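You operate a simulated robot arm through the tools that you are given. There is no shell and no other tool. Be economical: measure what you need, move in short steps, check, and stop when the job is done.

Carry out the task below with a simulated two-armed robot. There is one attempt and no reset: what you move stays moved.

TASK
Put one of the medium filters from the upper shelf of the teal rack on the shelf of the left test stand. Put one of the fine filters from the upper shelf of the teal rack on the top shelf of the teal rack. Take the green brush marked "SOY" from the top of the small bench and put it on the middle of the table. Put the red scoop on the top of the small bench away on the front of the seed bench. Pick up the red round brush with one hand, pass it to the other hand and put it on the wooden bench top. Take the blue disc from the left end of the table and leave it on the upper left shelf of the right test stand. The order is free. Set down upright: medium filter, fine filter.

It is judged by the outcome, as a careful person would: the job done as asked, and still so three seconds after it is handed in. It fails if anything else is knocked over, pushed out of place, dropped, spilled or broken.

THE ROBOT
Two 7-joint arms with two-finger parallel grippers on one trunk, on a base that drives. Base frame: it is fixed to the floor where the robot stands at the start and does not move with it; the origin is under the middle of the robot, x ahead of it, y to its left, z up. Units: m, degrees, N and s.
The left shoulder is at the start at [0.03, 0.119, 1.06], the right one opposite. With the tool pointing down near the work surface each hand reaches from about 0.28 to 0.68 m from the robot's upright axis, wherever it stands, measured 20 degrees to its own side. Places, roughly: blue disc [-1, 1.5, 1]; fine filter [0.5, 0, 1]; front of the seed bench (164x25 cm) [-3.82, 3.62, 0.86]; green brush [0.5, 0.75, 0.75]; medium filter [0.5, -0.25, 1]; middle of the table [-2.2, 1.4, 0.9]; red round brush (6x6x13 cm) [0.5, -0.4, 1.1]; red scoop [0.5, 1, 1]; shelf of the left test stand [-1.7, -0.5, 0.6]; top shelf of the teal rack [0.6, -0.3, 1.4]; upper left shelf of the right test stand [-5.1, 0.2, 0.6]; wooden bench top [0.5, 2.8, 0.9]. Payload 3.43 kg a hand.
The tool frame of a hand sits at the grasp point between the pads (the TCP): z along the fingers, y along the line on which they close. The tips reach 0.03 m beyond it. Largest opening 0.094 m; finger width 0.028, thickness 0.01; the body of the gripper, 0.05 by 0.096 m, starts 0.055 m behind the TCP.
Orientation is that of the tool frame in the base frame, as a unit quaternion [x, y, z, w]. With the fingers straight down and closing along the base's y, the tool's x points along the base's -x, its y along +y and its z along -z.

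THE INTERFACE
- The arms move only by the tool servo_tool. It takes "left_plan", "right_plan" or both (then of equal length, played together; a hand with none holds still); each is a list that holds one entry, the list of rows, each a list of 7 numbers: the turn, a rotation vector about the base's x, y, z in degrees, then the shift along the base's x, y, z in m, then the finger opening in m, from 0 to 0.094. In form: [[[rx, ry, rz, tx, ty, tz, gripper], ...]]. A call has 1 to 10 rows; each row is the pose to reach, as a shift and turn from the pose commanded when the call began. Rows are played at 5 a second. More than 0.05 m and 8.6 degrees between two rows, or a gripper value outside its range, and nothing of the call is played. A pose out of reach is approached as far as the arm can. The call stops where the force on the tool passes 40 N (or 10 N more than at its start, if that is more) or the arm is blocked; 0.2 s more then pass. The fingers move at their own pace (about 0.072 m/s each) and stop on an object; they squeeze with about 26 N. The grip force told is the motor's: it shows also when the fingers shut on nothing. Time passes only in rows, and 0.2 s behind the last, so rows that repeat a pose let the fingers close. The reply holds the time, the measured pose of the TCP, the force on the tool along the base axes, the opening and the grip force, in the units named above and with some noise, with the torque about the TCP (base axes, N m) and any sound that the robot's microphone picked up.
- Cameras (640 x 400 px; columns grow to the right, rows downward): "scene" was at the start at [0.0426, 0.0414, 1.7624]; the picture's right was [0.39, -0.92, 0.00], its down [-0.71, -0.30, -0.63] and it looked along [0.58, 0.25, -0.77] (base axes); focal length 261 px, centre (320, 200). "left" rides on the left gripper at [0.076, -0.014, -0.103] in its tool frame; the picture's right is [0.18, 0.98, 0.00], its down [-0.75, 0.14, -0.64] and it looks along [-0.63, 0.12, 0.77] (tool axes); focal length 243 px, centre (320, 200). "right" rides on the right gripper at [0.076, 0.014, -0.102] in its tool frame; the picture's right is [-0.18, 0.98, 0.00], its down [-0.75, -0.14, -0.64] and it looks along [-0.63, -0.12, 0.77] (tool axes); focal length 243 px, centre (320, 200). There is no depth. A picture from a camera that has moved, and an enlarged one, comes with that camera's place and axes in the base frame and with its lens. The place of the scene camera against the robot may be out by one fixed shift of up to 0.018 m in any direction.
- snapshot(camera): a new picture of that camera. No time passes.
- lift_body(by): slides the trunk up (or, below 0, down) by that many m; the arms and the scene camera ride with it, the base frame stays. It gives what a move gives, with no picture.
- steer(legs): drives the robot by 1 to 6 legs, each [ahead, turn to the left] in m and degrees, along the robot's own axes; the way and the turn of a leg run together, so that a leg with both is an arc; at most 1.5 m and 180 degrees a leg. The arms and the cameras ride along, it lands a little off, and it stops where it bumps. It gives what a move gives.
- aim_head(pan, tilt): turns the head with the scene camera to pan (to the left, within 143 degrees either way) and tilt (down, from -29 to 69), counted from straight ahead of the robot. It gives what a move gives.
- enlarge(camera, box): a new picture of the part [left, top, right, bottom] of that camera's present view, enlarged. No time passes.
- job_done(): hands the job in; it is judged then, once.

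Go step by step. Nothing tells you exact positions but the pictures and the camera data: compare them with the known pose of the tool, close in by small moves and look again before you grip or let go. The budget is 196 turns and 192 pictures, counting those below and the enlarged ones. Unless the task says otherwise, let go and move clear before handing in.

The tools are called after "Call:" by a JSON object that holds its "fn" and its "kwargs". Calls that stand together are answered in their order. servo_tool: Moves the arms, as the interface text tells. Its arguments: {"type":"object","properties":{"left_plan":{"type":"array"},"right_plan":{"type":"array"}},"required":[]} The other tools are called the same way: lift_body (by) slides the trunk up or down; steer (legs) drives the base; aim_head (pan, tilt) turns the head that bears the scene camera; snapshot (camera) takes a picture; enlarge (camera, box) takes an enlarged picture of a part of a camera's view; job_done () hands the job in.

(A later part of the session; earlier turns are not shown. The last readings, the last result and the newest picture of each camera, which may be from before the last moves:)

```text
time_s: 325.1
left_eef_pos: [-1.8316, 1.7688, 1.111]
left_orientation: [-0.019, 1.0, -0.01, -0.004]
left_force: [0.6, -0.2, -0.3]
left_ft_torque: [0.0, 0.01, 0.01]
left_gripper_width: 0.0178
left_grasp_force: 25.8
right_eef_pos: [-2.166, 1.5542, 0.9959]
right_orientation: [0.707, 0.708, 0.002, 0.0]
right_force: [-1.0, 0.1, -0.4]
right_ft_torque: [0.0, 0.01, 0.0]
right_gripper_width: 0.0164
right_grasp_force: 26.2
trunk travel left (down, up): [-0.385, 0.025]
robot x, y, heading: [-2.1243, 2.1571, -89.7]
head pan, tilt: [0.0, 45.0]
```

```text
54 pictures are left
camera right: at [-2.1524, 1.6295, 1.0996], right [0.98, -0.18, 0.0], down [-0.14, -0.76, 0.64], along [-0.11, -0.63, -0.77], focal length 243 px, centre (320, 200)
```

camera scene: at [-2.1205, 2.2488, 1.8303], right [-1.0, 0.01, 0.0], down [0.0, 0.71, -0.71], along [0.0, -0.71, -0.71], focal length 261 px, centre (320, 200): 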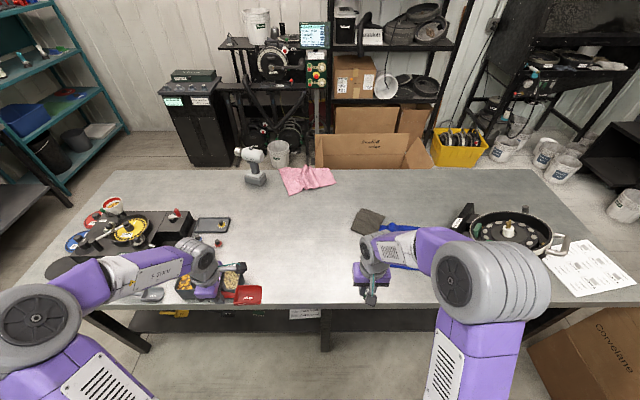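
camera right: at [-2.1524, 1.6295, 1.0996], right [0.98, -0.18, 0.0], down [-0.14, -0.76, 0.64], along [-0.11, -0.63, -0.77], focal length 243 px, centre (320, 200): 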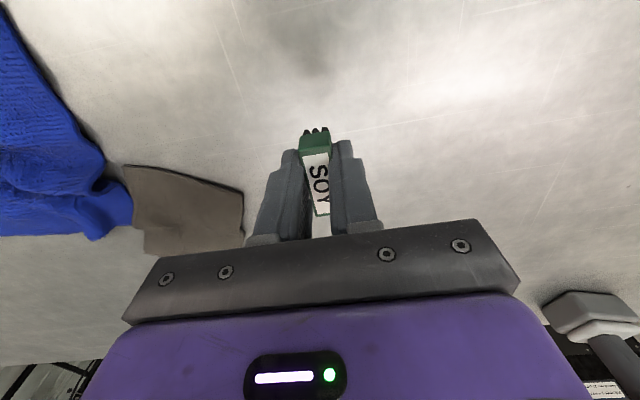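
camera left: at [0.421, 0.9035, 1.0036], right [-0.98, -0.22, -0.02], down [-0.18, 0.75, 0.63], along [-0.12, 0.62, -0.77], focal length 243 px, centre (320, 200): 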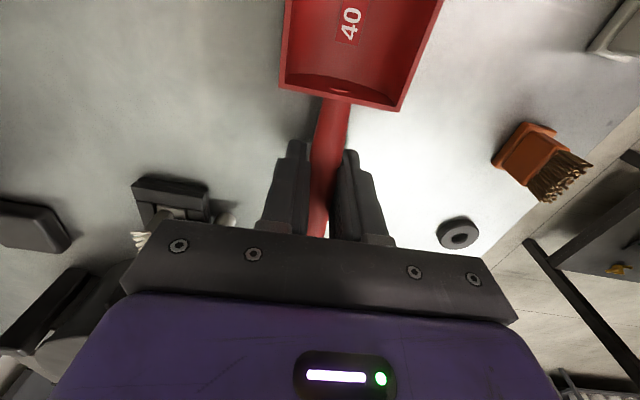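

Call:
{"fn": "servo_tool", "kwargs": {"right_plan": [[[0, 0, 0, 0, 0, -0.02, 0.0], [0, 0, 0, 0, 0, -0.04, 0.0], [0, 0, 0, 0, 0, -0.05, 0.0]]]}}

Call:
{"fn": "snapshot", "kwargs": {"camera": "right"}}

```text
time_s: 325.9
left_eef_pos: [-1.8312, 1.769, 1.1118]
left_orientation: [-0.019, 1.0, -0.01, -0.004]
left_force: [0.5, -0.4, -0.1]
left_ft_torque: [-0.01, -0.01, -0.02]
left_gripper_width: 0.018
left_grasp_force: 26.4
right_eef_pos: [-2.1681, 1.5528, 0.948]
right_orientation: [0.707, 0.707, 0.002, 0.0]
right_force: [-0.1, 0.0, -0.6]
right_ft_torque: [0.0, -0.01, 0.01]
right_gripper_width: 0.0168
right_grasp_force: 26.3
trunk travel left (down, up): [-0.385, 0.025]
robot x, y, heading: [-2.1211, 2.1622, -89.6]
head pan, tilt: [0.0, 45.0]
```

```text
53 pictures are left
camera right: at [-2.1522, 1.6288, 1.0507], right [0.98, -0.18, 0.0], down [-0.14, -0.76, 0.64], along [-0.11, -0.63, -0.77], focal length 243 px, centre (320, 200)
```

right: 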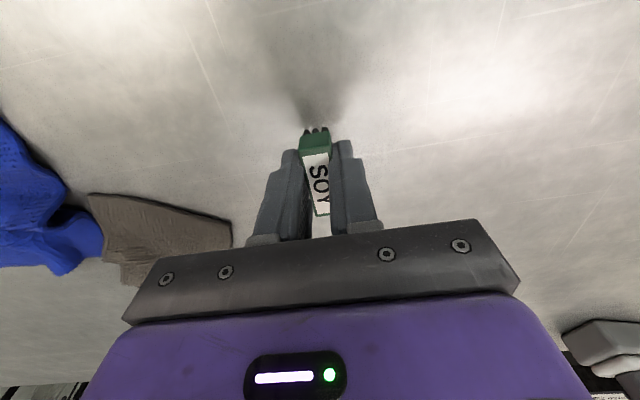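

Call:
{"fn": "servo_tool", "kwargs": {"right_plan": [[[0, 0, 0, 0, 0, -0.015, 0.0], [0, 0, 0, 0, 0, -0.03, 0.0], [0, 0, 0, 0, 0, -0.036, 0.0]]]}}

Call:
{"fn": "servo_tool", "kwargs": {"right_plan": [[[0, 0, 0, 0, 0, -0.004, 0.0], [0, 0, 0, 0, 0, -0.008, 0.0]]]}}

```text
time_s: 326.7
left_eef_pos: [-1.8313, 1.7694, 1.1123]
left_orientation: [-0.019, 1.0, -0.012, -0.004]
left_force: [-0.1, 0.5, -0.4]
left_ft_torque: [0.01, -0.03, -0.02]
left_gripper_width: 0.0179
left_grasp_force: 26.2
right_eef_pos: [-2.167, 1.5526, 0.9145]
right_orientation: [0.706, 0.708, 0.0, 0.004]
right_force: [-0.6, -0.5, 21.5]
right_ft_torque: [-0.05, 0.04, -0.01]
right_gripper_width: 0.0174
right_grasp_force: 26.2
trunk travel left (down, up): [-0.385, 0.025]
robot x, y, heading: [-2.1243, 2.1588, -89.9]
head pan, tilt: [0.0, 45.0]
```

```text
time_s: 327.3
left_eef_pos: [-1.8322, 1.7687, 1.1109]
left_orientation: [-0.019, 1.0, -0.011, -0.004]
left_force: [0.5, -1.4, -0.2]
left_ft_torque: [0.03, -0.03, 0.0]
left_gripper_width: 0.0178
left_grasp_force: 26.1
right_eef_pos: [-2.1656, 1.549, 0.9137]
right_orientation: [0.706, 0.708, -0.001, 0.006]
right_force: [-0.8, 5.6, 17.6]
right_ft_torque: [0.42, 0.04, 0.03]
right_gripper_width: 0.0169
right_grasp_force: 26.0
trunk travel left (down, up): [-0.385, 0.025]
robot x, y, heading: [-2.1232, 2.1609, -89.9]
head pan, tilt: [0.0, 45.0]
stopped in row 2 (right hand): the force on the tool passed its limit at 44 N (the readings are from after the stop); the commanded pose is now the measured one
```

On the table. Ease, open and rise.

Call:
{"fn": "servo_tool", "kwargs": {"right_plan": [[[0, 0, 0, 0, 0, 0.003, 0.0], [0, 0, 0, 0, 0, 0.003, 0.02], [0, 0, 0, 0, 0, 0.003, 0.05], [0, 0, 0, 0, 0, 0.003, 0.06], [0, 0, 0, 0, 0, 0.03, 0.06], [0, 0, 0, 0, 0.01, 0.07, 0.06], [0, 0, 0, 0, 0.03, 0.11, 0.06], [0, 0, 0, 0, 0.06, 0.15, 0.06], [0, 0, 0, -0.02, 0.1, 0.18, 0.06], [0, 0, 0, -0.04, 0.14, 0.2, 0.06]]]}}

Call:
{"fn": "snapshot", "kwargs": {"camera": "right"}}

```text
refused: row 9 steps farther than a row can; nothing moved
```

```text
52 pictures are left
camera right: at [-2.1513, 1.6256, 1.0157], right [0.98, -0.18, 0.01], down [-0.14, -0.75, 0.65], along [-0.11, -0.64, -0.76], focal length 243 px, centre (320, 200)
```

right: 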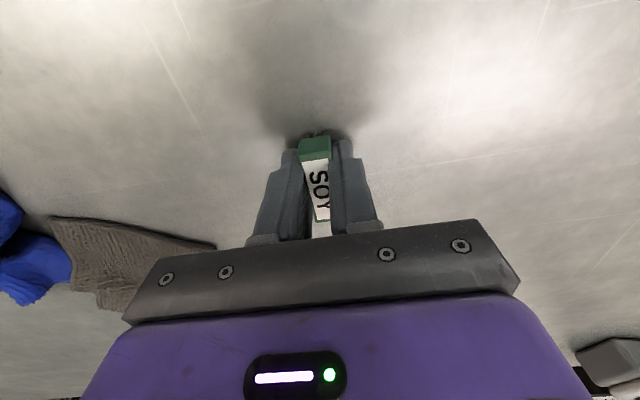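

Call:
{"fn": "servo_tool", "kwargs": {"right_plan": [[[0, 0, 0, 0, 0, 0.003, 0.0], [0, 0, 0, 0, 0, 0.003, 0.02], [0, 0, 0, 0, 0, 0.003, 0.05], [0, 0, 0, 0, 0, 0.003, 0.06], [0, 0, 0, 0, 0, 0.03, 0.06], [0, 0, 0, 0, 0.01, 0.07, 0.06], [0, 0, 0, 0, 0.03, 0.11, 0.06], [0, 0, 0, 0, 0.06, 0.14, 0.06], [0, 0, 0, 0, 0.1, 0.17, 0.06], [0, 0, 0, 0, 0.13, 0.2, 0.06]]]}}

Call:
{"fn": "snapshot", "kwargs": {"camera": "right"}}

```text
time_s: 329.5
left_eef_pos: [-1.8314, 1.7689, 1.1103]
left_orientation: [-0.019, 1.0, -0.012, -0.004]
left_force: [0.1, 0.6, -0.9]
left_ft_torque: [-0.02, -0.04, -0.01]
left_gripper_width: 0.0178
left_grasp_force: 26.0
right_eef_pos: [-2.1691, 1.6816, 1.1114]
right_orientation: [0.707, 0.707, -0.001, 0.004]
right_force: [0.6, -0.4, -0.5]
right_ft_torque: [-0.04, -0.01, 0.02]
right_gripper_width: 0.06
right_grasp_force: 0.1
trunk travel left (down, up): [-0.385, 0.025]
robot x, y, heading: [-2.1204, 2.158, -90.0]
head pan, tilt: [0.0, 45.0]
```

```text
51 pictures are left
camera right: at [-2.154, 1.7578, 1.2131], right [0.98, -0.18, 0.01], down [-0.14, -0.75, 0.65], along [-0.11, -0.64, -0.76], focal length 243 px, centre (320, 200)
```

right: 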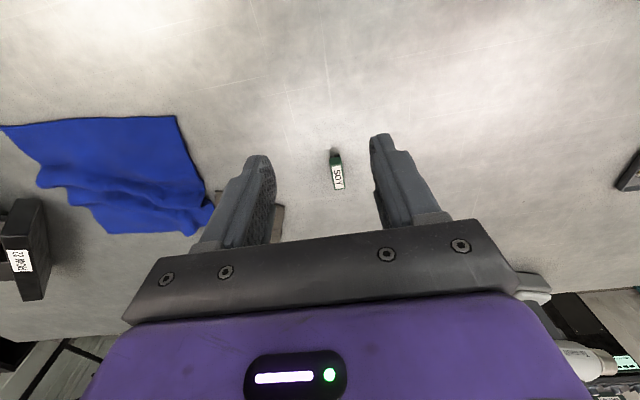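

SOY brush is on the table. Now to the blue disc at the near end: drive along the far side and face the table again.

Call:
{"fn": "steer", "kwargs": {"legs": [[-0.15, 0], [0, 90], [1.2, 0], [0, -90], [0.12, 0]]}}

Call:
{"fn": "snapshot", "kwargs": {"camera": "scene"}}

Call:
{"fn": "snapshot", "kwargs": {"camera": "right"}}

```text
time_s: 345.0
left_eef_pos: [-0.6355, 1.7751, 1.1106]
left_orientation: [-0.012, 1.0, -0.011, -0.003]
left_force: [0.3, -0.1, 0.0]
left_ft_torque: [0.0, 0.01, -0.05]
left_gripper_width: 0.0175
left_grasp_force: 25.4
right_eef_pos: [-0.9737, 1.6925, 1.1092]
right_orientation: [0.712, 0.702, -0.001, 0.005]
right_force: [0.2, -0.1, 0.4]
right_ft_torque: [0.02, -0.04, 0.04]
right_gripper_width: 0.06
right_grasp_force: 0.0
trunk travel left (down, up): [-0.385, 0.025]
robot x, y, heading: [-0.9199, 2.1704, -90.4]
head pan, tilt: [0.0, 45.0]
```

```text
50 pictures are left
camera scene: at [-0.9184, 2.1316, 1.8303], right [-1.0, 0.01, 0.0], down [0.01, 0.71, -0.71], along [-0.01, -0.71, -0.71], focal length 261 px, centre (320, 200)
```

scene: 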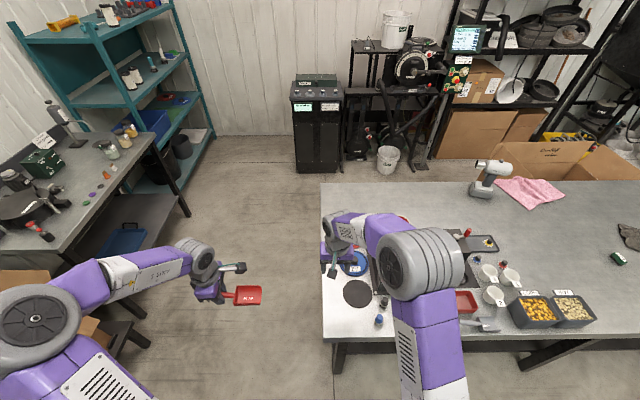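

```text
49 pictures are left
camera right: at [-0.958, 1.7683, 1.2129], right [0.98, -0.2, 0.01], down [-0.16, -0.75, 0.65], along [-0.12, -0.64, -0.76], focal length 243 px, centre (320, 200)
```

right: 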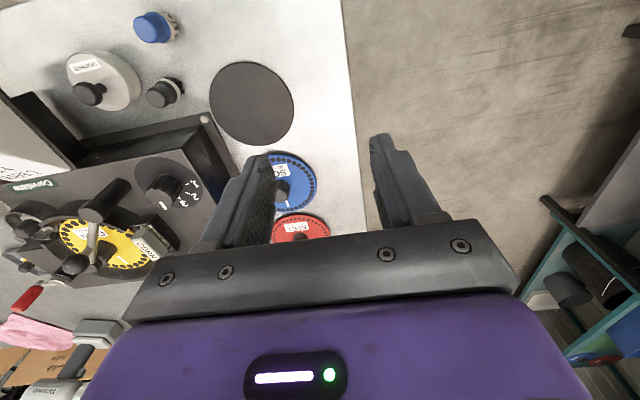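

Call:
{"fn": "servo_tool", "kwargs": {"right_plan": [[[0, 0, 0, 0, 0.03, 0, 0.06], [0, 0, 0, -0.02, 0.06, 0, 0.06], [0, 0, 0, -0.04, 0.08, 0, 0.06], [0, 0, 0, -0.06, 0.08, 0, 0.06], [0, 0, 0, -0.08, 0.08, 0, 0.06]]]}}

Call:
{"fn": "enlarge", "kwargs": {"camera": "right", "box": [220, 60, 460, 210]}}

```text
time_s: 346.2
left_eef_pos: [-0.6372, 1.7743, 1.1106]
left_orientation: [-0.012, 1.0, -0.01, -0.003]
left_force: [0.7, 1.1, 0.2]
left_ft_torque: [-0.01, -0.04, -0.03]
left_gripper_width: 0.0179
left_grasp_force: 25.8
right_eef_pos: [-1.0546, 1.7719, 1.1091]
right_orientation: [0.713, 0.701, 0.0, 0.004]
right_force: [-0.3, 1.3, -0.7]
right_ft_torque: [-0.01, -0.01, 0.0]
right_gripper_width: 0.0599
right_grasp_force: 0.1
trunk travel left (down, up): [-0.385, 0.025]
robot x, y, heading: [-0.9206, 2.1681, -90.7]
head pan, tilt: [0.0, 45.0]
```

```text
2.67 times, centred on (340, 135) of right
camera zoom: at [-1.039, 1.8484, 1.2112], right [0.98, -0.2, 0.01], down [-0.16, -0.75, 0.65], along [-0.12, -0.63, -0.76], focal length 647 px, centre (267, 373)
```

zoom: 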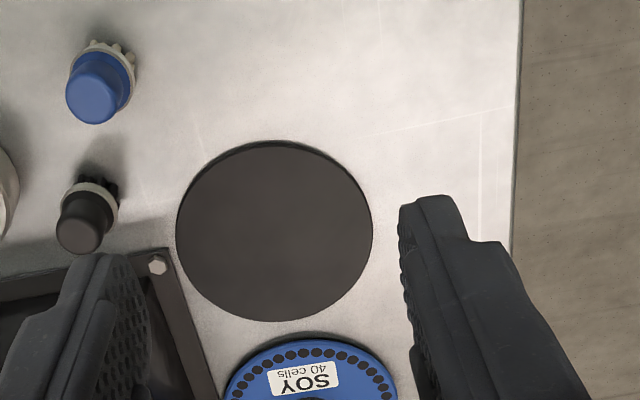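

Call:
{"fn": "servo_tool", "kwargs": {"right_plan": [[[0, 0, 0, 0, -0.045, 0, 0.07], [0, 0, 0, 0, -0.09, 0, 0.08], [0, 0, 0, 0, -0.13, 0, 0.094], [0, 0, 0, -0.002, -0.155, 0, 0.094]]]}}

Call:
{"fn": "enlarge", "kwargs": {"camera": "right", "box": [220, 60, 460, 210]}}

```text
time_s: 347.2
left_eef_pos: [-0.6344, 1.774, 1.1107]
left_orientation: [-0.011, 1.0, -0.011, -0.004]
left_force: [-0.7, 0.0, -0.1]
left_ft_torque: [0.0, -0.05, 0.02]
left_gripper_width: 0.0178
left_grasp_force: 26.2
right_eef_pos: [-1.0535, 1.6168, 1.1078]
right_orientation: [0.713, 0.701, 0.001, 0.004]
right_force: [0.8, -0.1, 0.0]
right_ft_torque: [0.02, -0.02, -0.03]
right_gripper_width: 0.0938
right_grasp_force: 0.0
trunk travel left (down, up): [-0.385, 0.025]
robot x, y, heading: [-0.923, 2.1685, -90.9]
head pan, tilt: [0.0, 45.0]
```

```text
2.67 times, centred on (340, 135) of right
camera zoom: at [-1.0403, 1.6927, 1.212], right [0.98, -0.2, 0.01], down [-0.16, -0.75, 0.65], along [-0.12, -0.63, -0.76], focal length 647 px, centre (267, 373)
```

zoom: 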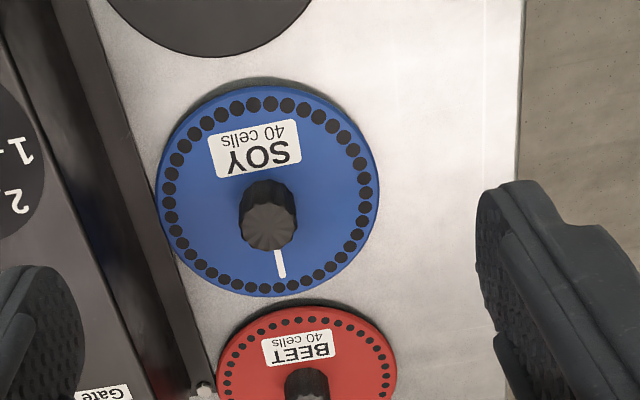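

The blue disc has a central knob at about (-1.064,1.548), top ≈0.93 – a good grip. Align and descend partway.

Call:
{"fn": "servo_tool", "kwargs": {"right_plan": [[[0, 0, 0, -0.004, -0.035, -0.02, 0.08], [0, 0, 0, -0.01, -0.069, -0.05, 0.06], [0, 0, 0, -0.01, -0.069, -0.09, 0.06], [0, 0, 0, -0.01, -0.069, -0.125, 0.06]]]}}

Call:
{"fn": "snapshot", "kwargs": {"camera": "right"}}

```text
time_s: 348.2
left_eef_pos: [-0.6358, 1.7739, 1.1097]
left_orientation: [-0.011, 1.0, -0.011, -0.004]
left_force: [-1.0, -0.8, 0.2]
left_ft_torque: [0.01, -0.03, -0.02]
left_gripper_width: 0.0177
left_grasp_force: 25.8
right_eef_pos: [-1.0646, 1.5487, 0.9838]
right_orientation: [0.713, 0.701, -0.001, 0.004]
right_force: [-0.1, 0.0, 0.1]
right_ft_torque: [0.07, 0.0, 0.0]
right_gripper_width: 0.06
right_grasp_force: 0.1
trunk travel left (down, up): [-0.385, 0.025]
robot x, y, heading: [-0.9169, 2.1664, -91.0]
head pan, tilt: [0.0, 45.0]
```

```text
46 pictures are left
camera right: at [-1.0487, 1.625, 1.0862], right [0.98, -0.2, 0.01], down [-0.16, -0.75, 0.65], along [-0.12, -0.63, -0.76], focal length 243 px, centre (320, 200)
```

right: 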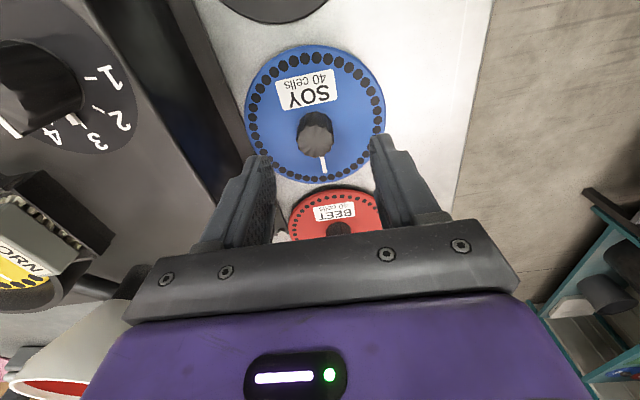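

Call:
{"fn": "servo_tool", "kwargs": {"right_plan": [[[0, 0, 0, -0.001, 0.002, -0.03, 0.06], [0, 0, 0, -0.001, 0.002, -0.05, 0.06], [0, 0, 0, -0.001, 0.002, -0.06, 0.06], [0, 0, 0, -0.001, 0.002, -0.06, 0.0], [0, 0, 0, -0.001, 0.002, -0.06, 0.0], [0, 0, 0, -0.001, 0.002, -0.06, 0.0], [0, 0, 0, -0.001, 0.002, -0.06, 0.0]]]}}

Call:
{"fn": "snapshot", "kwargs": {"camera": "right"}}

```text
time_s: 349.8
left_eef_pos: [-0.634, 1.7749, 1.11]
left_orientation: [-0.011, 1.0, -0.01, -0.004]
left_force: [0.1, -0.2, 0.1]
left_ft_torque: [0.02, -0.03, 0.0]
left_gripper_width: 0.0179
left_grasp_force: 26.8
right_eef_pos: [-1.0652, 1.5506, 0.9234]
right_orientation: [0.713, 0.701, 0.0, 0.005]
right_force: [-1.6, -1.3, 0.5]
right_ft_torque: [0.0, 0.17, 0.01]
right_gripper_width: 0.0278
right_grasp_force: 26.2
trunk travel left (down, up): [-0.385, 0.025]
robot x, y, heading: [-0.922, 2.1719, -90.8]
head pan, tilt: [0.0, 45.0]
```

```text
45 pictures are left
camera right: at [-1.0494, 1.6262, 1.0268], right [0.98, -0.2, 0.01], down [-0.16, -0.75, 0.65], along [-0.12, -0.63, -0.76], focal length 243 px, centre (320, 200)
```

right: 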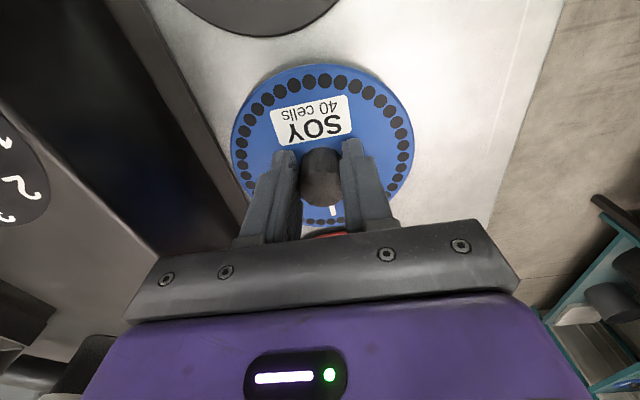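

Disc held by its knob. Lift, retract, and drive toward the seed bench.

Call:
{"fn": "servo_tool", "kwargs": {"right_plan": [[[0, 0, 0, 0, 0, 0.04, 0.0], [0, 0, 0, 0, 0.01, 0.08, 0.0], [0, 0, 0, 0, 0.03, 0.12, 0.0], [0, 0, 0, 0, 0.06, 0.15, 0.0], [0, 0, 0, 0, 0.09, 0.18, 0.0], [0, 0, 0, 0, 0.12, 0.2, 0.0], [0, 0, 0, 0, 0.16, 0.2, 0.0]]]}}

Call:
{"fn": "steer", "kwargs": {"legs": [[-0.15, 0], [0, 180], [0.55, 0], [0, 91], [1.5, 0], [1.1, 0]]}}

Call:
{"fn": "aim_head", "kwargs": {"pan": -50, "tilt": 30}}

Call:
{"fn": "snapshot", "kwargs": {"camera": "scene"}}

```text
time_s: 351.4
left_eef_pos: [-0.636, 1.7759, 1.1107]
left_orientation: [-0.011, 1.0, -0.01, -0.004]
left_force: [0.3, 0.8, -0.1]
left_ft_torque: [-0.03, 0.0, -0.01]
left_gripper_width: 0.0179
left_grasp_force: 25.4
right_eef_pos: [-1.0658, 1.7133, 1.124]
right_orientation: [0.713, 0.702, -0.001, 0.005]
right_force: [0.7, 0.2, -1.1]
right_ft_torque: [0.01, 0.02, 0.04]
right_gripper_width: 0.0278
right_grasp_force: 25.7
trunk travel left (down, up): [-0.385, 0.025]
robot x, y, heading: [-0.9191, 2.1703, -90.8]
head pan, tilt: [0.0, 45.0]
```

```text
time_s: 379.0
left_eef_pos: [-3.8844, 2.5693, 1.1099]
left_orientation: [0.697, 0.717, -0.005, -0.011]
left_force: [0.3, -0.1, 0.1]
left_ft_torque: [-0.03, -0.04, 0.01]
left_gripper_width: 0.0177
left_grasp_force: 26.1
right_eef_pos: [-3.9499, 2.9983, 1.1253]
right_orientation: [1.0, -0.005, -0.004, 0.002]
right_force: [0.8, 0.7, -0.7]
right_ft_torque: [0.01, 0.02, 0.04]
right_gripper_width: 0.0278
right_grasp_force: 25.9
trunk travel left (down, up): [-0.385, 0.025]
robot x, y, heading: [-3.49, 2.8553, 179.7]
head pan, tilt: [0.0, 45.0]
```

```text
time_s: 380.2
left_eef_pos: [-3.8845, 2.5683, 1.1105]
left_orientation: [0.697, 0.717, -0.004, -0.01]
left_force: [0.0, 0.3, 0.2]
left_ft_torque: [0.02, 0.01, 0.02]
left_gripper_width: 0.0175
left_grasp_force: 26.3
right_eef_pos: [-3.9499, 2.9978, 1.1251]
right_orientation: [1.0, -0.005, -0.004, 0.003]
right_force: [0.4, -0.2, -0.7]
right_ft_torque: [-0.01, -0.01, -0.06]
right_gripper_width: 0.0275
right_grasp_force: 25.9
trunk travel left (down, up): [-0.385, 0.025]
robot x, y, heading: [-3.4895, 2.8578, 179.6]
head pan, tilt: [-50.0, 30.0]
```

```text
44 pictures are left
camera scene: at [-3.5158, 2.9363, 1.8528], right [0.77, 0.64, 0.0], down [0.32, -0.39, -0.87], along [-0.55, 0.67, -0.5], focal length 261 px, centre (320, 200)
```

scene: 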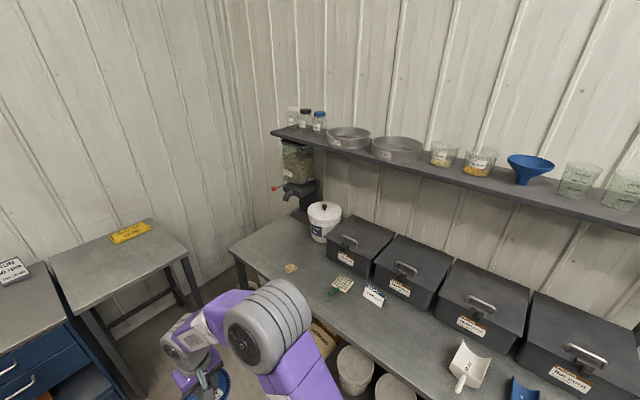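

The seed bench front strip (y≈3.5–3.78) is free around x≈-3.7. Turn to face it and lower the scoop there.

Call:
{"fn": "steer", "kwargs": {"legs": [[0, -90], [0.2, 0]]}}

Call:
{"fn": "servo_tool", "kwargs": {"left_plan": [[[0, 0, 0, 0.02, 0.035, 0, 0.0], [0, 0, 0, 0.04, 0.07, -0.02, 0.0], [0, 0, 0, 0.06, 0.105, -0.04, 0.0], [0, 0, 0, 0.08, 0.14, -0.06, 0.0], [0, 0, 0, 0.08, 0.17, -0.09, 0.0], [0, 0, 0, 0.08, 0.18, -0.12, 0.0]]]}}

Call:
{"fn": "aim_head", "kwargs": {"pan": 5, "tilt": 50}}

Call:
{"fn": "snapshot", "kwargs": {"camera": "scene"}}

Call:
{"fn": "snapshot", "kwargs": {"camera": "left"}}

```text
time_s: 385.6
left_eef_pos: [-3.7589, 3.4525, 1.1102]
left_orientation: [1.0, -0.001, 0.004, -0.011]
left_force: [0.0, 0.0, -0.9]
left_ft_torque: [-0.01, 0.01, -0.01]
left_gripper_width: 0.0175
left_grasp_force: 26.2
right_eef_pos: [-3.3275, 3.5055, 1.1252]
right_orientation: [-0.694, 0.72, 0.004, 0.0]
right_force: [0.7, 0.3, -1.5]
right_ft_torque: [0.02, 0.01, 0.04]
right_gripper_width: 0.0277
right_grasp_force: 26.4
trunk travel left (down, up): [-0.385, 0.025]
robot x, y, heading: [-3.4817, 3.0507, 88.0]
head pan, tilt: [-50.0, 30.0]
```

```text
time_s: 387.0
left_eef_pos: [-3.6801, 3.6316, 0.991]
left_orientation: [1.0, -0.001, 0.004, -0.01]
left_force: [-0.6, -0.8, -0.5]
left_ft_torque: [-0.01, 0.02, 0.0]
left_gripper_width: 0.0175
left_grasp_force: 26.1
right_eef_pos: [-3.3282, 3.5066, 1.1245]
right_orientation: [-0.693, 0.72, 0.005, 0.001]
right_force: [0.1, -0.4, -0.7]
right_ft_torque: [0.01, -0.02, 0.01]
right_gripper_width: 0.0275
right_grasp_force: 25.6
trunk travel left (down, up): [-0.385, 0.025]
robot x, y, heading: [-3.489, 3.0513, 87.7]
head pan, tilt: [-50.0, 30.0]
```

```text
time_s: 388.3
left_eef_pos: [-3.6791, 3.6311, 0.9928]
left_orientation: [1.0, 0.0, 0.004, -0.011]
left_force: [0.3, 0.3, -0.2]
left_ft_torque: [-0.01, 0.02, -0.01]
left_gripper_width: 0.0179
left_grasp_force: 26.1
right_eef_pos: [-3.3274, 3.5051, 1.1246]
right_orientation: [-0.694, 0.72, 0.005, 0.001]
right_force: [-0.4, -0.7, 0.4]
right_ft_torque: [-0.01, -0.04, -0.05]
right_gripper_width: 0.0275
right_grasp_force: 25.9
trunk travel left (down, up): [-0.385, 0.025]
robot x, y, heading: [-3.4808, 3.0513, 88.0]
head pan, tilt: [5.0, 50.0]
```

```text
43 pictures are left
camera scene: at [-3.486, 3.1084, 1.8234], right [1.0, 0.05, 0.0], down [0.04, -0.76, -0.64], along [-0.03, 0.64, -0.77], focal length 261 px, centre (320, 200)
```

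scene: 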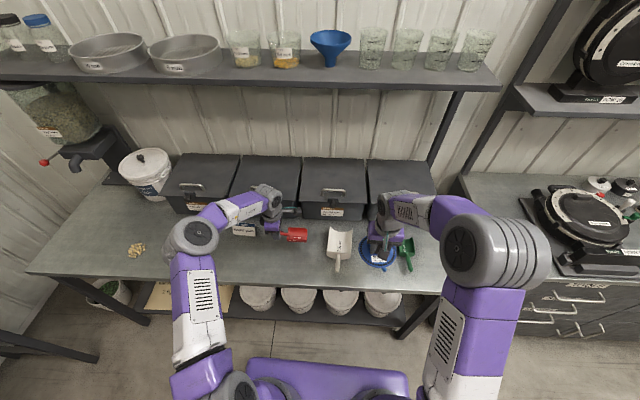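

```text
42 pictures are left
camera left: at [-3.6041, 3.6433, 1.0957], right [0.18, -0.98, -0.02], down [-0.76, -0.15, 0.63], along [-0.62, -0.1, -0.77], focal length 243 px, centre (320, 200)
```

left: 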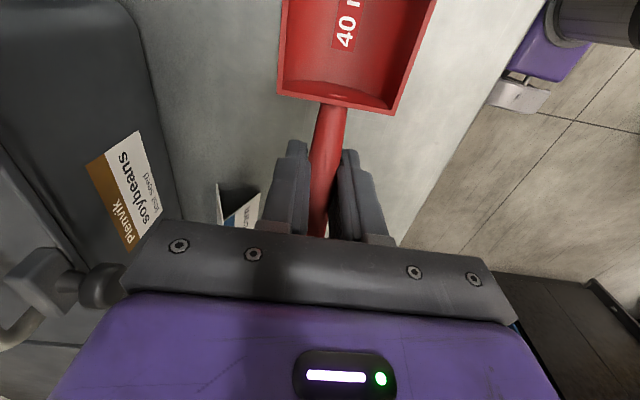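

The spot is clear of the sign, tubs and other scoops. Lower it.

Call:
{"fn": "servo_tool", "kwargs": {"left_plan": [[[0, 0, 0, 0.005, -0.012, -0.03, 0.0], [0, 0, 0, 0.005, -0.012, -0.055, 0.0], [0, 0, 0, 0.005, -0.012, -0.075, 0.0]]]}}

Call:
{"fn": "servo_tool", "kwargs": {"left_plan": [[[0, 0, 0, 0, 0, -0.005, 0.0], [0, 0, 0, 0, 0, -0.01, 0.0]]]}}

```text
time_s: 389.1
left_eef_pos: [-3.6739, 3.6188, 0.9169]
left_orientation: [1.0, -0.001, 0.004, -0.011]
left_force: [-0.3, 0.3, 0.1]
left_ft_torque: [0.02, 0.02, -0.01]
left_gripper_width: 0.0176
left_grasp_force: 26.3
right_eef_pos: [-3.3262, 3.5042, 1.1249]
right_orientation: [-0.694, 0.72, 0.005, 0.001]
right_force: [0.2, 0.5, -0.4]
right_ft_torque: [-0.05, -0.02, -0.02]
right_gripper_width: 0.0275
right_grasp_force: 25.7
trunk travel left (down, up): [-0.385, 0.025]
robot x, y, heading: [-3.4836, 3.0527, 87.8]
head pan, tilt: [5.0, 50.0]
```

```text
time_s: 389.7
left_eef_pos: [-3.6748, 3.6187, 0.9054]
left_orientation: [1.0, 0.0, 0.005, -0.011]
left_force: [-0.3, 0.3, -0.8]
left_ft_torque: [0.01, 0.05, -0.01]
left_gripper_width: 0.018
left_grasp_force: 26.3
right_eef_pos: [-3.3273, 3.506, 1.125]
right_orientation: [-0.694, 0.72, 0.004, 0.0]
right_force: [1.1, 0.6, -0.4]
right_ft_torque: [-0.02, 0.01, -0.04]
right_gripper_width: 0.0276
right_grasp_force: 26.0
trunk travel left (down, up): [-0.385, 0.025]
robot x, y, heading: [-3.4877, 3.0511, 87.8]
head pan, tilt: [5.0, 50.0]
```

Call:
{"fn": "servo_tool", "kwargs": {"left_plan": [[[0, 0, 0, 0, 0, -0.004, 0.0], [0, 0, 0, 0, 0, -0.008, 0.0]]]}}

Call:
{"fn": "servo_tool", "kwargs": {"left_plan": [[[0, 0, 0, 0, 0, -0.003, 0.0], [0, 0, 0, 0, 0, -0.006, 0.0]]]}}

```text
time_s: 390.3
left_eef_pos: [-3.6757, 3.6216, 0.8992]
left_orientation: [1.0, -0.001, 0.004, -0.012]
left_force: [-3.4, -0.6, 12.5]
left_ft_torque: [0.01, -0.45, -0.05]
left_gripper_width: 0.0178
left_grasp_force: 25.4
right_eef_pos: [-3.327, 3.5045, 1.1257]
right_orientation: [-0.693, 0.721, 0.005, 0.002]
right_force: [-0.5, -0.4, -0.5]
right_ft_torque: [0.0, -0.03, 0.0]
right_gripper_width: 0.0277
right_grasp_force: 25.5
trunk travel left (down, up): [-0.385, 0.025]
robot x, y, heading: [-3.4832, 3.0459, 88.1]
head pan, tilt: [5.0, 50.0]
```

```text
time_s: 390.9
left_eef_pos: [-3.6751, 3.6203, 0.8935]
left_orientation: [1.0, 0.001, 0.003, -0.011]
left_force: [-8.7, -0.7, 18.0]
left_ft_torque: [0.01, -0.47, -0.04]
left_gripper_width: 0.0184
left_grasp_force: 25.9
right_eef_pos: [-3.3272, 3.5037, 1.1249]
right_orientation: [-0.694, 0.72, 0.005, 0.0]
right_force: [0.8, -0.1, -1.1]
right_ft_torque: [-0.02, -0.03, 0.0]
right_gripper_width: 0.0278
right_grasp_force: 25.7
trunk travel left (down, up): [-0.385, 0.025]
robot x, y, heading: [-3.4829, 3.0484, 88.0]
head pan, tilt: [5.0, 50.0]
```

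Contact. Release and rise.

Call:
{"fn": "servo_tool", "kwargs": {"left_plan": [[[0, 0, 0, 0, 0, 0.003, 0.0], [0, 0, 0, 0, 0, 0.003, 0.025], [0, 0, 0, 0, 0, 0.003, 0.045], [0, 0, 0, 0, 0, 0.003, 0.045], [0, 0, 0, 0, 0, 0.04, 0.045], [0, 0, 0, 0, 0, 0.085, 0.045], [0, 0, 0, 0, -0.02, 0.13, 0.045], [0, 0, 0, 0, -0.05, 0.165, 0.045], [0, 0, 0, -0.02, -0.08, 0.195, 0.045], [0, 0, 0, -0.04, -0.12, 0.21, 0.045]]]}}

Call:
{"fn": "snapshot", "kwargs": {"camera": "scene"}}

```text
time_s: 393.1
left_eef_pos: [-3.7142, 3.4981, 1.1023]
left_orientation: [1.0, -0.001, 0.004, -0.011]
left_force: [0.3, -0.7, 0.3]
left_ft_torque: [0.05, -0.01, 0.02]
left_gripper_width: 0.045
left_grasp_force: 0.1
right_eef_pos: [-3.3274, 3.5043, 1.1254]
right_orientation: [-0.694, 0.72, 0.005, 0.001]
right_force: [-1.0, 0.4, -1.0]
right_ft_torque: [0.02, 0.01, -0.03]
right_gripper_width: 0.0277
right_grasp_force: 26.4
trunk travel left (down, up): [-0.385, 0.025]
robot x, y, heading: [-3.4792, 3.0496, 88.0]
head pan, tilt: [5.0, 50.0]
```

```text
41 pictures are left
camera scene: at [-3.4864, 3.106, 1.8234], right [1.0, 0.05, 0.0], down [0.04, -0.76, -0.64], along [-0.03, 0.64, -0.77], focal length 261 px, centre (320, 200)
```

scene: 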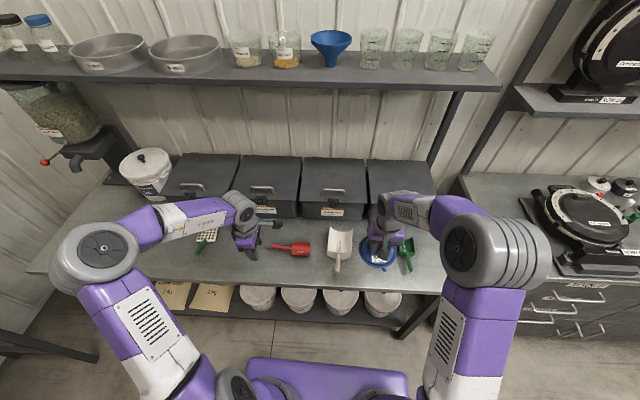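

The scoop is on the seed bench front. Now to the right test stand with the disc; back off, turn and look.

Call:
{"fn": "steer", "kwargs": {"legs": [[-0.2, 0], [0, 92], [0.3, 0]]}}

Call:
{"fn": "aim_head", "kwargs": {"pan": 50, "tilt": 28}}

Call:
{"fn": "snapshot", "kwargs": {"camera": "scene"}}

```text
time_s: 400.1
left_eef_pos: [-4.2413, 2.6275, 1.103]
left_orientation: [0.705, 0.709, -0.005, -0.011]
left_force: [0.0, 0.5, -0.1]
left_ft_torque: [-0.01, 0.0, 0.02]
left_gripper_width: 0.045
left_grasp_force: 0.1
right_eef_pos: [-4.2476, 3.0145, 1.1241]
right_orientation: [1.0, -0.017, -0.004, 0.003]
right_force: [0.3, -0.2, 0.9]
right_ft_torque: [-0.01, -0.02, -0.01]
right_gripper_width: 0.0279
right_grasp_force: 25.9
trunk travel left (down, up): [-0.385, 0.025]
robot x, y, heading: [-3.7922, 2.8615, 178.4]
head pan, tilt: [5.0, 50.0]
```

```text
time_s: 401.3
left_eef_pos: [-4.242, 2.6279, 1.1024]
left_orientation: [0.705, 0.709, -0.004, -0.01]
left_force: [0.0, 0.0, -0.7]
left_ft_torque: [0.02, 0.03, 0.01]
left_gripper_width: 0.0451
left_grasp_force: 0.0
right_eef_pos: [-4.2473, 3.0155, 1.1257]
right_orientation: [1.0, -0.017, -0.003, 0.003]
right_force: [-0.8, 1.0, 0.2]
right_ft_torque: [0.0, -0.02, 0.02]
right_gripper_width: 0.0278
right_grasp_force: 25.9
trunk travel left (down, up): [-0.385, 0.025]
robot x, y, heading: [-3.79, 2.8601, 178.5]
head pan, tilt: [50.0, 28.0]
```

```text
40 pictures are left
camera scene: at [-3.8199, 2.8039, 1.856], right [-0.75, 0.67, 0.0], down [0.31, 0.35, -0.88], along [-0.59, -0.66, -0.47], focal length 261 px, centre (320, 200)
```

scene: 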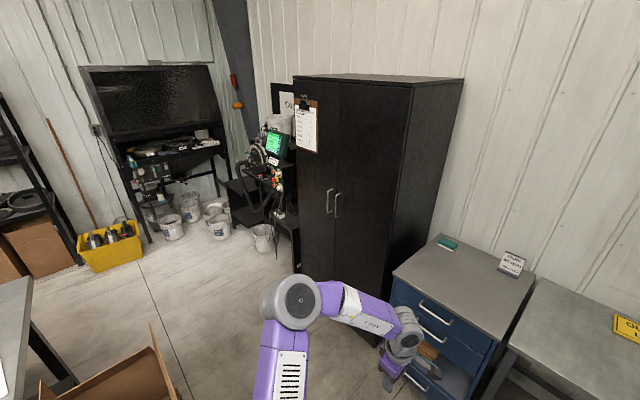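

The stand is past the black cabinet. Drive down the aisle at x≈-4.35 and look right.

Call:
{"fn": "steer", "kwargs": {"legs": [[0.52, 0], [0, 91.5], [1.5, 0], [0.3, 0]]}}

Call:
{"fn": "aim_head", "kwargs": {"pan": -60, "tilt": 38}}

Call:
{"fn": "snapshot", "kwargs": {"camera": "scene"}}

```text
time_s: 416.8
left_eef_pos: [-4.1754, 0.6413, 1.102]
left_orientation: [0.006, 1.0, -0.01, -0.004]
left_force: [0.5, -0.1, 0.4]
left_ft_torque: [-0.01, 0.0, -0.01]
left_gripper_width: 0.0448
left_grasp_force: 0.1
right_eef_pos: [-4.5629, 0.6424, 1.124]
right_orientation: [0.725, 0.689, -0.001, 0.004]
right_force: [0.2, 0.1, -0.6]
right_ft_torque: [0.0, -0.02, -0.01]
right_gripper_width: 0.0275
right_grasp_force: 25.8
trunk travel left (down, up): [-0.385, 0.025]
robot x, y, heading: [-4.3989, 1.0978, -92.9]
head pan, tilt: [50.0, 28.0]
```

```text
time_s: 418.7
left_eef_pos: [-4.1753, 0.6416, 1.1017]
left_orientation: [0.007, 1.0, -0.011, -0.005]
left_force: [0.4, 0.1, 0.3]
left_ft_torque: [0.0, 0.01, -0.04]
left_gripper_width: 0.0451
left_grasp_force: 0.0
right_eef_pos: [-4.564, 0.6429, 1.125]
right_orientation: [0.725, 0.688, -0.001, 0.004]
right_force: [0.9, 0.0, -0.2]
right_ft_torque: [-0.01, -0.02, 0.01]
right_gripper_width: 0.0278
right_grasp_force: 25.2
trunk travel left (down, up): [-0.385, 0.025]
robot x, y, heading: [-4.4023, 1.0965, -92.8]
head pan, tilt: [-60.0, 38.0]
```

```text
39 pictures are left
camera scene: at [-4.4734, 1.0978, 1.8405], right [-0.46, 0.89, 0.0], down [0.55, 0.28, -0.79], along [-0.7, -0.36, -0.62], focal length 261 px, centre (320, 200)
```

scene: 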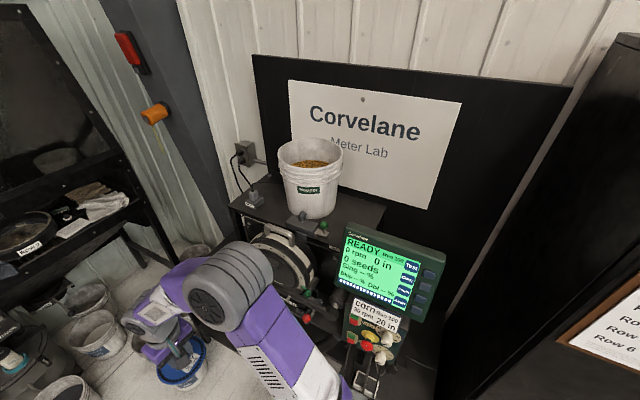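

The view is blocked by the arm; I'll drive to y≈0.4 and turn to face the stand.

Call:
{"fn": "steer", "kwargs": {"legs": [[0.7, 2], [0, -89]]}}

Call:
{"fn": "aim_head", "kwargs": {"pan": 15, "tilt": 42}}

Call:
{"fn": "snapshot", "kwargs": {"camera": "scene"}}

```text
time_s: 425.6
left_eef_pos: [-4.8037, 0.0551, 1.1021]
left_orientation: [0.614, 0.789, -0.006, -0.011]
left_force: [0.0, -0.4, -0.3]
left_ft_torque: [-0.01, -0.02, 0.01]
left_gripper_width: 0.045
left_grasp_force: 0.0
right_eef_pos: [-4.9022, 0.4279, 1.1259]
right_orientation: [0.995, 0.103, -0.003, 0.004]
right_force: [0.2, 0.1, -0.7]
right_ft_torque: [-0.01, 0.02, -0.02]
right_gripper_width: 0.0276
right_grasp_force: 25.9
trunk travel left (down, up): [-0.385, 0.025]
robot x, y, heading: [-4.4197, 0.3838, -168.1]
head pan, tilt: [-60.0, 38.0]
stopped in leg 2: the robot was blocked; the commanded pose is now the measured one
```

```text
time_s: 427.1
left_eef_pos: [-4.8036, 0.0534, 1.1022]
left_orientation: [0.615, 0.789, -0.006, -0.009]
left_force: [-0.2, 0.7, -0.6]
left_ft_torque: [0.01, 0.0, 0.0]
left_gripper_width: 0.0452
left_grasp_force: 0.1
right_eef_pos: [-4.9017, 0.4265, 1.1258]
right_orientation: [0.995, 0.103, -0.003, 0.003]
right_force: [0.6, -0.4, -0.9]
right_ft_torque: [0.02, -0.04, -0.01]
right_gripper_width: 0.0277
right_grasp_force: 26.1
trunk travel left (down, up): [-0.385, 0.025]
robot x, y, heading: [-4.4229, 0.384, -168.0]
head pan, tilt: [15.0, 42.0]
```

```text
38 pictures are left
camera scene: at [-4.4653, 0.3671, 1.8346], right [-0.45, 0.89, 0.0], down [0.6, 0.3, -0.74], along [-0.66, -0.34, -0.67], focal length 261 px, centre (320, 200)
```

scene: 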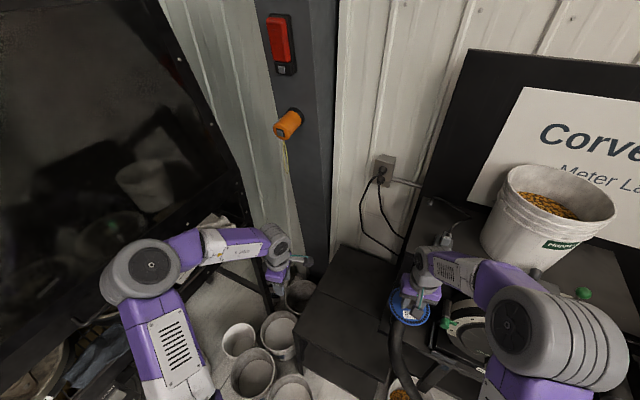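

The turn was blocked, probably the right arm near the stand. I'll turn back a little and back off, then look.

Call:
{"fn": "steer", "kwargs": {"legs": [[0, 10], [-0.3, 0]]}}

Call:
{"fn": "aim_head", "kwargs": {"pan": -25, "tilt": 40}}

Call:
{"fn": "snapshot", "kwargs": {"camera": "scene"}}

```text
time_s: 429.9
left_eef_pos: [-4.4574, 0.1058, 1.1018]
left_orientation: [0.543, 0.84, -0.006, -0.01]
left_force: [0.3, -1.2, 0.0]
left_ft_torque: [0.04, -0.01, 0.01]
left_gripper_width: 0.0452
left_grasp_force: 0.0
right_eef_pos: [-4.6219, 0.4562, 1.1257]
right_orientation: [0.982, 0.191, -0.002, 0.003]
right_force: [-0.2, -0.3, -0.8]
right_ft_torque: [0.02, 0.01, 0.02]
right_gripper_width: 0.0277
right_grasp_force: 26.1
trunk travel left (down, up): [-0.385, 0.025]
robot x, y, heading: [-4.1436, 0.4995, -158.0]
head pan, tilt: [15.0, 42.0]
```

```text
time_s: 430.9
left_eef_pos: [-4.4594, 0.1043, 1.1021]
left_orientation: [0.544, 0.839, -0.006, -0.009]
left_force: [0.4, -0.3, 0.5]
left_ft_torque: [0.02, 0.0, 0.02]
left_gripper_width: 0.0449
left_grasp_force: 0.1
right_eef_pos: [-4.621, 0.4567, 1.1252]
right_orientation: [0.982, 0.191, -0.003, 0.002]
right_force: [0.5, 0.3, -1.1]
right_ft_torque: [0.01, 0.01, -0.02]
right_gripper_width: 0.0276
right_grasp_force: 26.4
trunk travel left (down, up): [-0.385, 0.025]
robot x, y, heading: [-4.1447, 0.501, -158.0]
head pan, tilt: [-25.0, 40.0]
```

```text
37 pictures are left
camera scene: at [-4.196, 0.5281, 1.8375], right [0.05, 1.0, 0.0], down [0.64, -0.03, -0.77], along [-0.77, 0.04, -0.64], focal length 261 px, centre (320, 200)
```

scene: 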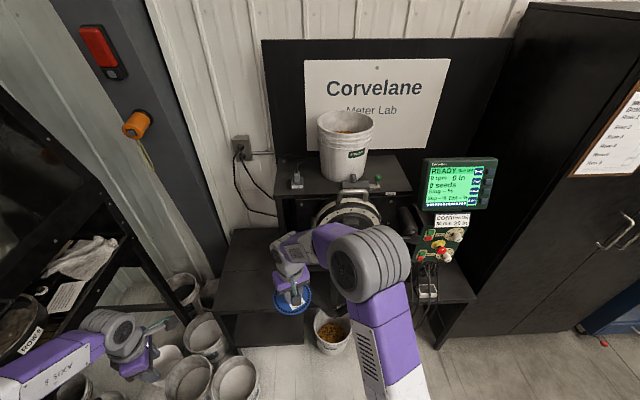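

The stand looks undisturbed. The upper-left shelf is open from above (about x -5.39…-4.86, y 0…0.34), but floor buckets stand in front of it. I'll look down at them to plan the stance.

Call:
{"fn": "aim_head", "kwargs": {"pan": 0, "tilt": 55}}

Call:
{"fn": "snapshot", "kwargs": {"camera": "scene"}}

```text
time_s: 431.8
left_eef_pos: [-4.4585, 0.1067, 1.1018]
left_orientation: [0.543, 0.84, -0.006, -0.01]
left_force: [-0.2, -0.7, 0.4]
left_ft_torque: [-0.01, -0.03, 0.01]
left_gripper_width: 0.0452
left_grasp_force: 0.1
right_eef_pos: [-4.6215, 0.4563, 1.1246]
right_orientation: [0.982, 0.191, -0.002, 0.003]
right_force: [0.0, -0.4, -0.7]
right_ft_torque: [-0.02, -0.04, -0.02]
right_gripper_width: 0.0277
right_grasp_force: 25.7
trunk travel left (down, up): [-0.385, 0.025]
robot x, y, heading: [-4.1385, 0.5049, -157.9]
head pan, tilt: [0.0, 55.0]
```

```text
36 pictures are left
camera scene: at [-4.1782, 0.4968, 1.8169], right [-0.37, 0.93, 0.0], down [0.76, 0.31, -0.57], along [-0.53, -0.22, -0.82], focal length 261 px, centre (320, 200)
```

scene: 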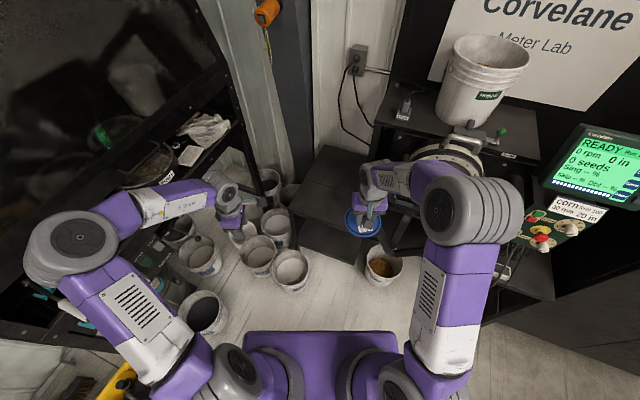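

Floor buckets limit the base. Facing -y at about (-4.45,0.56) puts the right shoulder close to the shelf without touching buckets. I'll get there via a short S-path.

Call:
{"fn": "steer", "kwargs": {"legs": [[0, 68], [-0.6, 0], [0, -29], [0.62, 0], [0, 29]]}}

Call:
{"fn": "aim_head", "kwargs": {"pan": -65, "tilt": 50}}

Call:
{"fn": "snapshot", "kwargs": {"camera": "scene"}}

```text
time_s: 444.1
left_eef_pos: [-4.1882, 0.1136, 1.1025]
left_orientation: [-0.026, 1.0, -0.011, -0.004]
left_force: [0.0, 0.5, -0.1]
left_ft_torque: [0.0, -0.02, 0.0]
left_gripper_width: 0.0449
left_grasp_force: 0.1
right_eef_pos: [-4.5745, 0.0892, 1.1254]
right_orientation: [0.703, 0.711, 0.0, 0.005]
right_force: [-0.4, 0.4, -0.8]
right_ft_torque: [0.01, 0.02, 0.02]
right_gripper_width: 0.0274
right_grasp_force: 26.3
trunk travel left (down, up): [-0.385, 0.025]
robot x, y, heading: [-4.4434, 0.5529, -89.3]
head pan, tilt: [0.0, 55.0]
```

```text
time_s: 445.5
left_eef_pos: [-4.1863, 0.1147, 1.1022]
left_orientation: [-0.025, 1.0, -0.011, -0.004]
left_force: [-0.1, -0.6, 0.8]
left_ft_torque: [0.01, -0.01, -0.01]
left_gripper_width: 0.0448
left_grasp_force: 0.1
right_eef_pos: [-4.574, 0.0894, 1.1248]
right_orientation: [0.703, 0.711, -0.001, 0.004]
right_force: [-0.4, -0.2, 0.6]
right_ft_torque: [0.0, 0.01, -0.03]
right_gripper_width: 0.0278
right_grasp_force: 26.5
trunk travel left (down, up): [-0.385, 0.025]
robot x, y, heading: [-4.4411, 0.5516, -89.2]
head pan, tilt: [-65.0, 50.0]
```

```text
35 pictures are left
camera scene: at [-4.5089, 0.5599, 1.8233], right [-0.44, 0.9, 0.0], down [0.69, 0.33, -0.64], along [-0.58, -0.28, -0.77], focal length 261 px, centre (320, 200)
```

scene: 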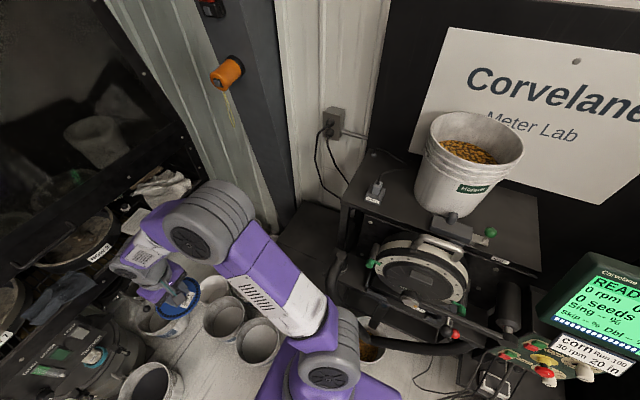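

I'll extend the right hand toward the shelf in steps at the current height and watch the elbow.

Call:
{"fn": "servo_tool", "kwargs": {"right_plan": [[[0, 0, 0, -0.04, 0.005, 0, 0.0], [0, 0, 0, -0.08, 0.01, 0, 0.0], [0, 0, 0, -0.12, 0.015, 0, 0.0], [0, 0, 0, -0.16, 0.02, 0, 0.0], [0, 0, 0, -0.2, 0.03, 0, 0.0], [0, 0, 0, -0.24, 0.04, 0, 0.0], [0, 0, 0, -0.28, 0.05, 0, 0.0], [0, 0, 0, -0.32, 0.06, 0, 0.0]]]}}

Call:
{"fn": "snapshot", "kwargs": {"camera": "scene"}}

Call:
{"fn": "snapshot", "kwargs": {"camera": "right"}}

```text
time_s: 447.3
left_eef_pos: [-4.188, 0.1141, 1.1024]
left_orientation: [-0.025, 1.0, -0.01, -0.004]
left_force: [-0.2, 0.5, -0.2]
left_ft_torque: [-0.01, -0.03, 0.0]
left_gripper_width: 0.0452
left_grasp_force: 0.0
right_eef_pos: [-4.8953, 0.1512, 1.1256]
right_orientation: [0.702, 0.712, 0.0, 0.005]
right_force: [-0.3, -0.5, -0.3]
right_ft_torque: [0.0, 0.0, -0.01]
right_gripper_width: 0.0277
right_grasp_force: 26.4
trunk travel left (down, up): [-0.385, 0.025]
robot x, y, heading: [-4.4387, 0.5516, -89.1]
head pan, tilt: [-65.0, 50.0]
```

```text
34 pictures are left
camera scene: at [-4.5102, 0.5605, 1.8233], right [-0.43, 0.9, 0.0], down [0.69, 0.33, -0.64], along [-0.58, -0.28, -0.77], focal length 261 px, centre (320, 200)
```

scene: 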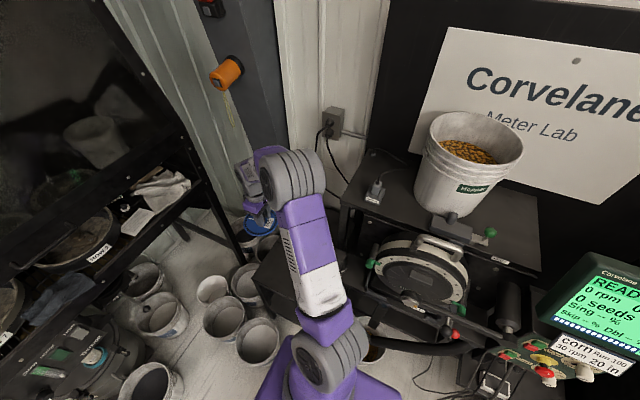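

```text
33 pictures are left
camera right: at [-4.8817, 0.2285, 1.2279], right [0.99, -0.17, 0.01], down [-0.14, -0.75, 0.65], along [-0.1, -0.64, -0.76], focal length 243 px, centre (320, 200)
```

right: 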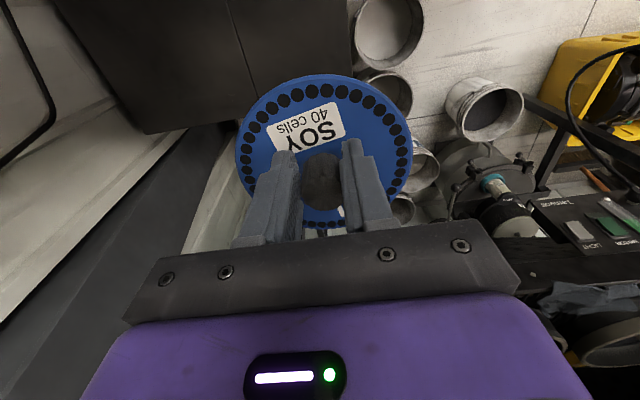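

Call:
{"fn": "enlarge", "kwargs": {"camera": "scene", "box": [220, 180, 380, 280]}}

Call:
{"fn": "enlarge", "kwargs": {"camera": "right", "box": [20, 0, 420, 250]}}

```text
4.00 times, centred on (300, 230) of scene
camera zoom: at [-4.5102, 0.5605, 1.8233], right [-0.43, 0.9, 0.0], down [0.69, 0.33, -0.64], along [-0.58, -0.28, -0.77], focal length 1044 px, centre (400, 80)
```

zoom: 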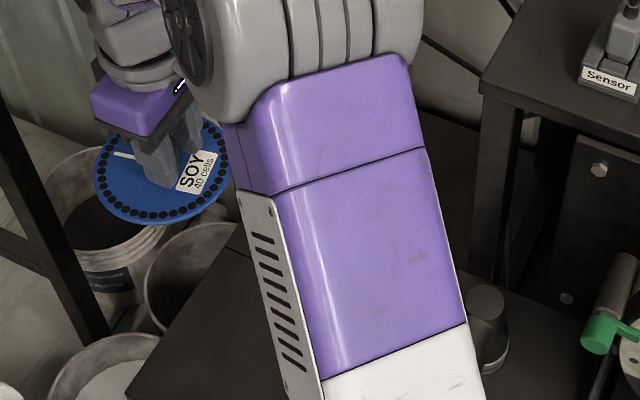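

```text
1.60 times, centred on (220, 125) of right
camera zoom: at [-4.8817, 0.2285, 1.2279], right [0.99, -0.17, 0.01], down [-0.14, -0.75, 0.65], along [-0.1, -0.64, -0.76], focal length 388 px, centre (480, 320)
```

zoom: 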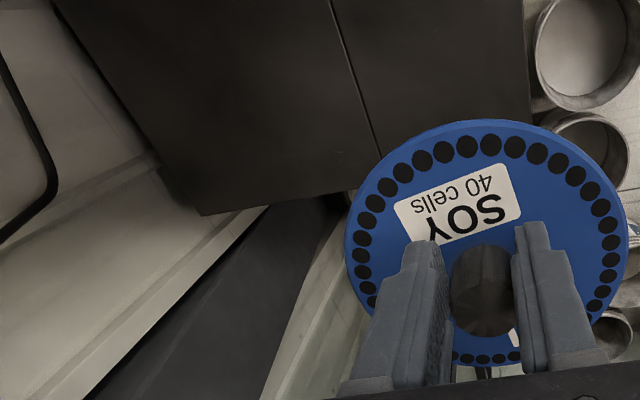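

I need to resolve the two shelf levels. Lowering the trunk 15 cm (needed anyway) gives parallax.

Call:
{"fn": "lift_body", "kwargs": {"by": -0.15}}

Call:
{"fn": "enlarge", "kwargs": {"camera": "right", "box": [20, 0, 420, 250]}}

```text
time_s: 449.0
left_eef_pos: [-4.1863, 0.1135, 0.9518]
left_orientation: [-0.026, 1.0, -0.011, -0.004]
left_force: [0.6, -0.2, -0.6]
left_ft_torque: [0.01, 0.02, 0.02]
left_gripper_width: 0.045
left_grasp_force: 0.2
right_eef_pos: [-4.8935, 0.1516, 0.9762]
right_orientation: [0.703, 0.711, 0.0, 0.004]
right_force: [0.0, -0.3, -0.2]
right_ft_torque: [-0.01, 0.01, 0.01]
right_gripper_width: 0.0277
right_grasp_force: 25.9
trunk travel left (down, up): [-0.235, 0.175]
robot x, y, heading: [-4.4403, 0.5541, -89.1]
head pan, tilt: [-65.0, 50.0]
```

```text
1.60 times, centred on (220, 125) of right
camera zoom: at [-4.8804, 0.228, 1.0784], right [0.99, -0.17, 0.01], down [-0.14, -0.75, 0.65], along [-0.11, -0.64, -0.76], focal length 388 px, centre (480, 320)
```

zoom: 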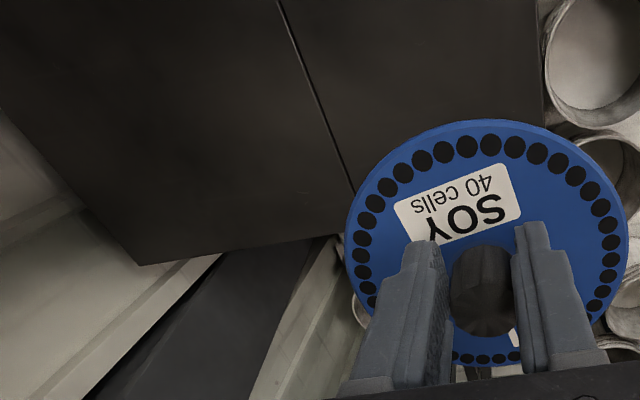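

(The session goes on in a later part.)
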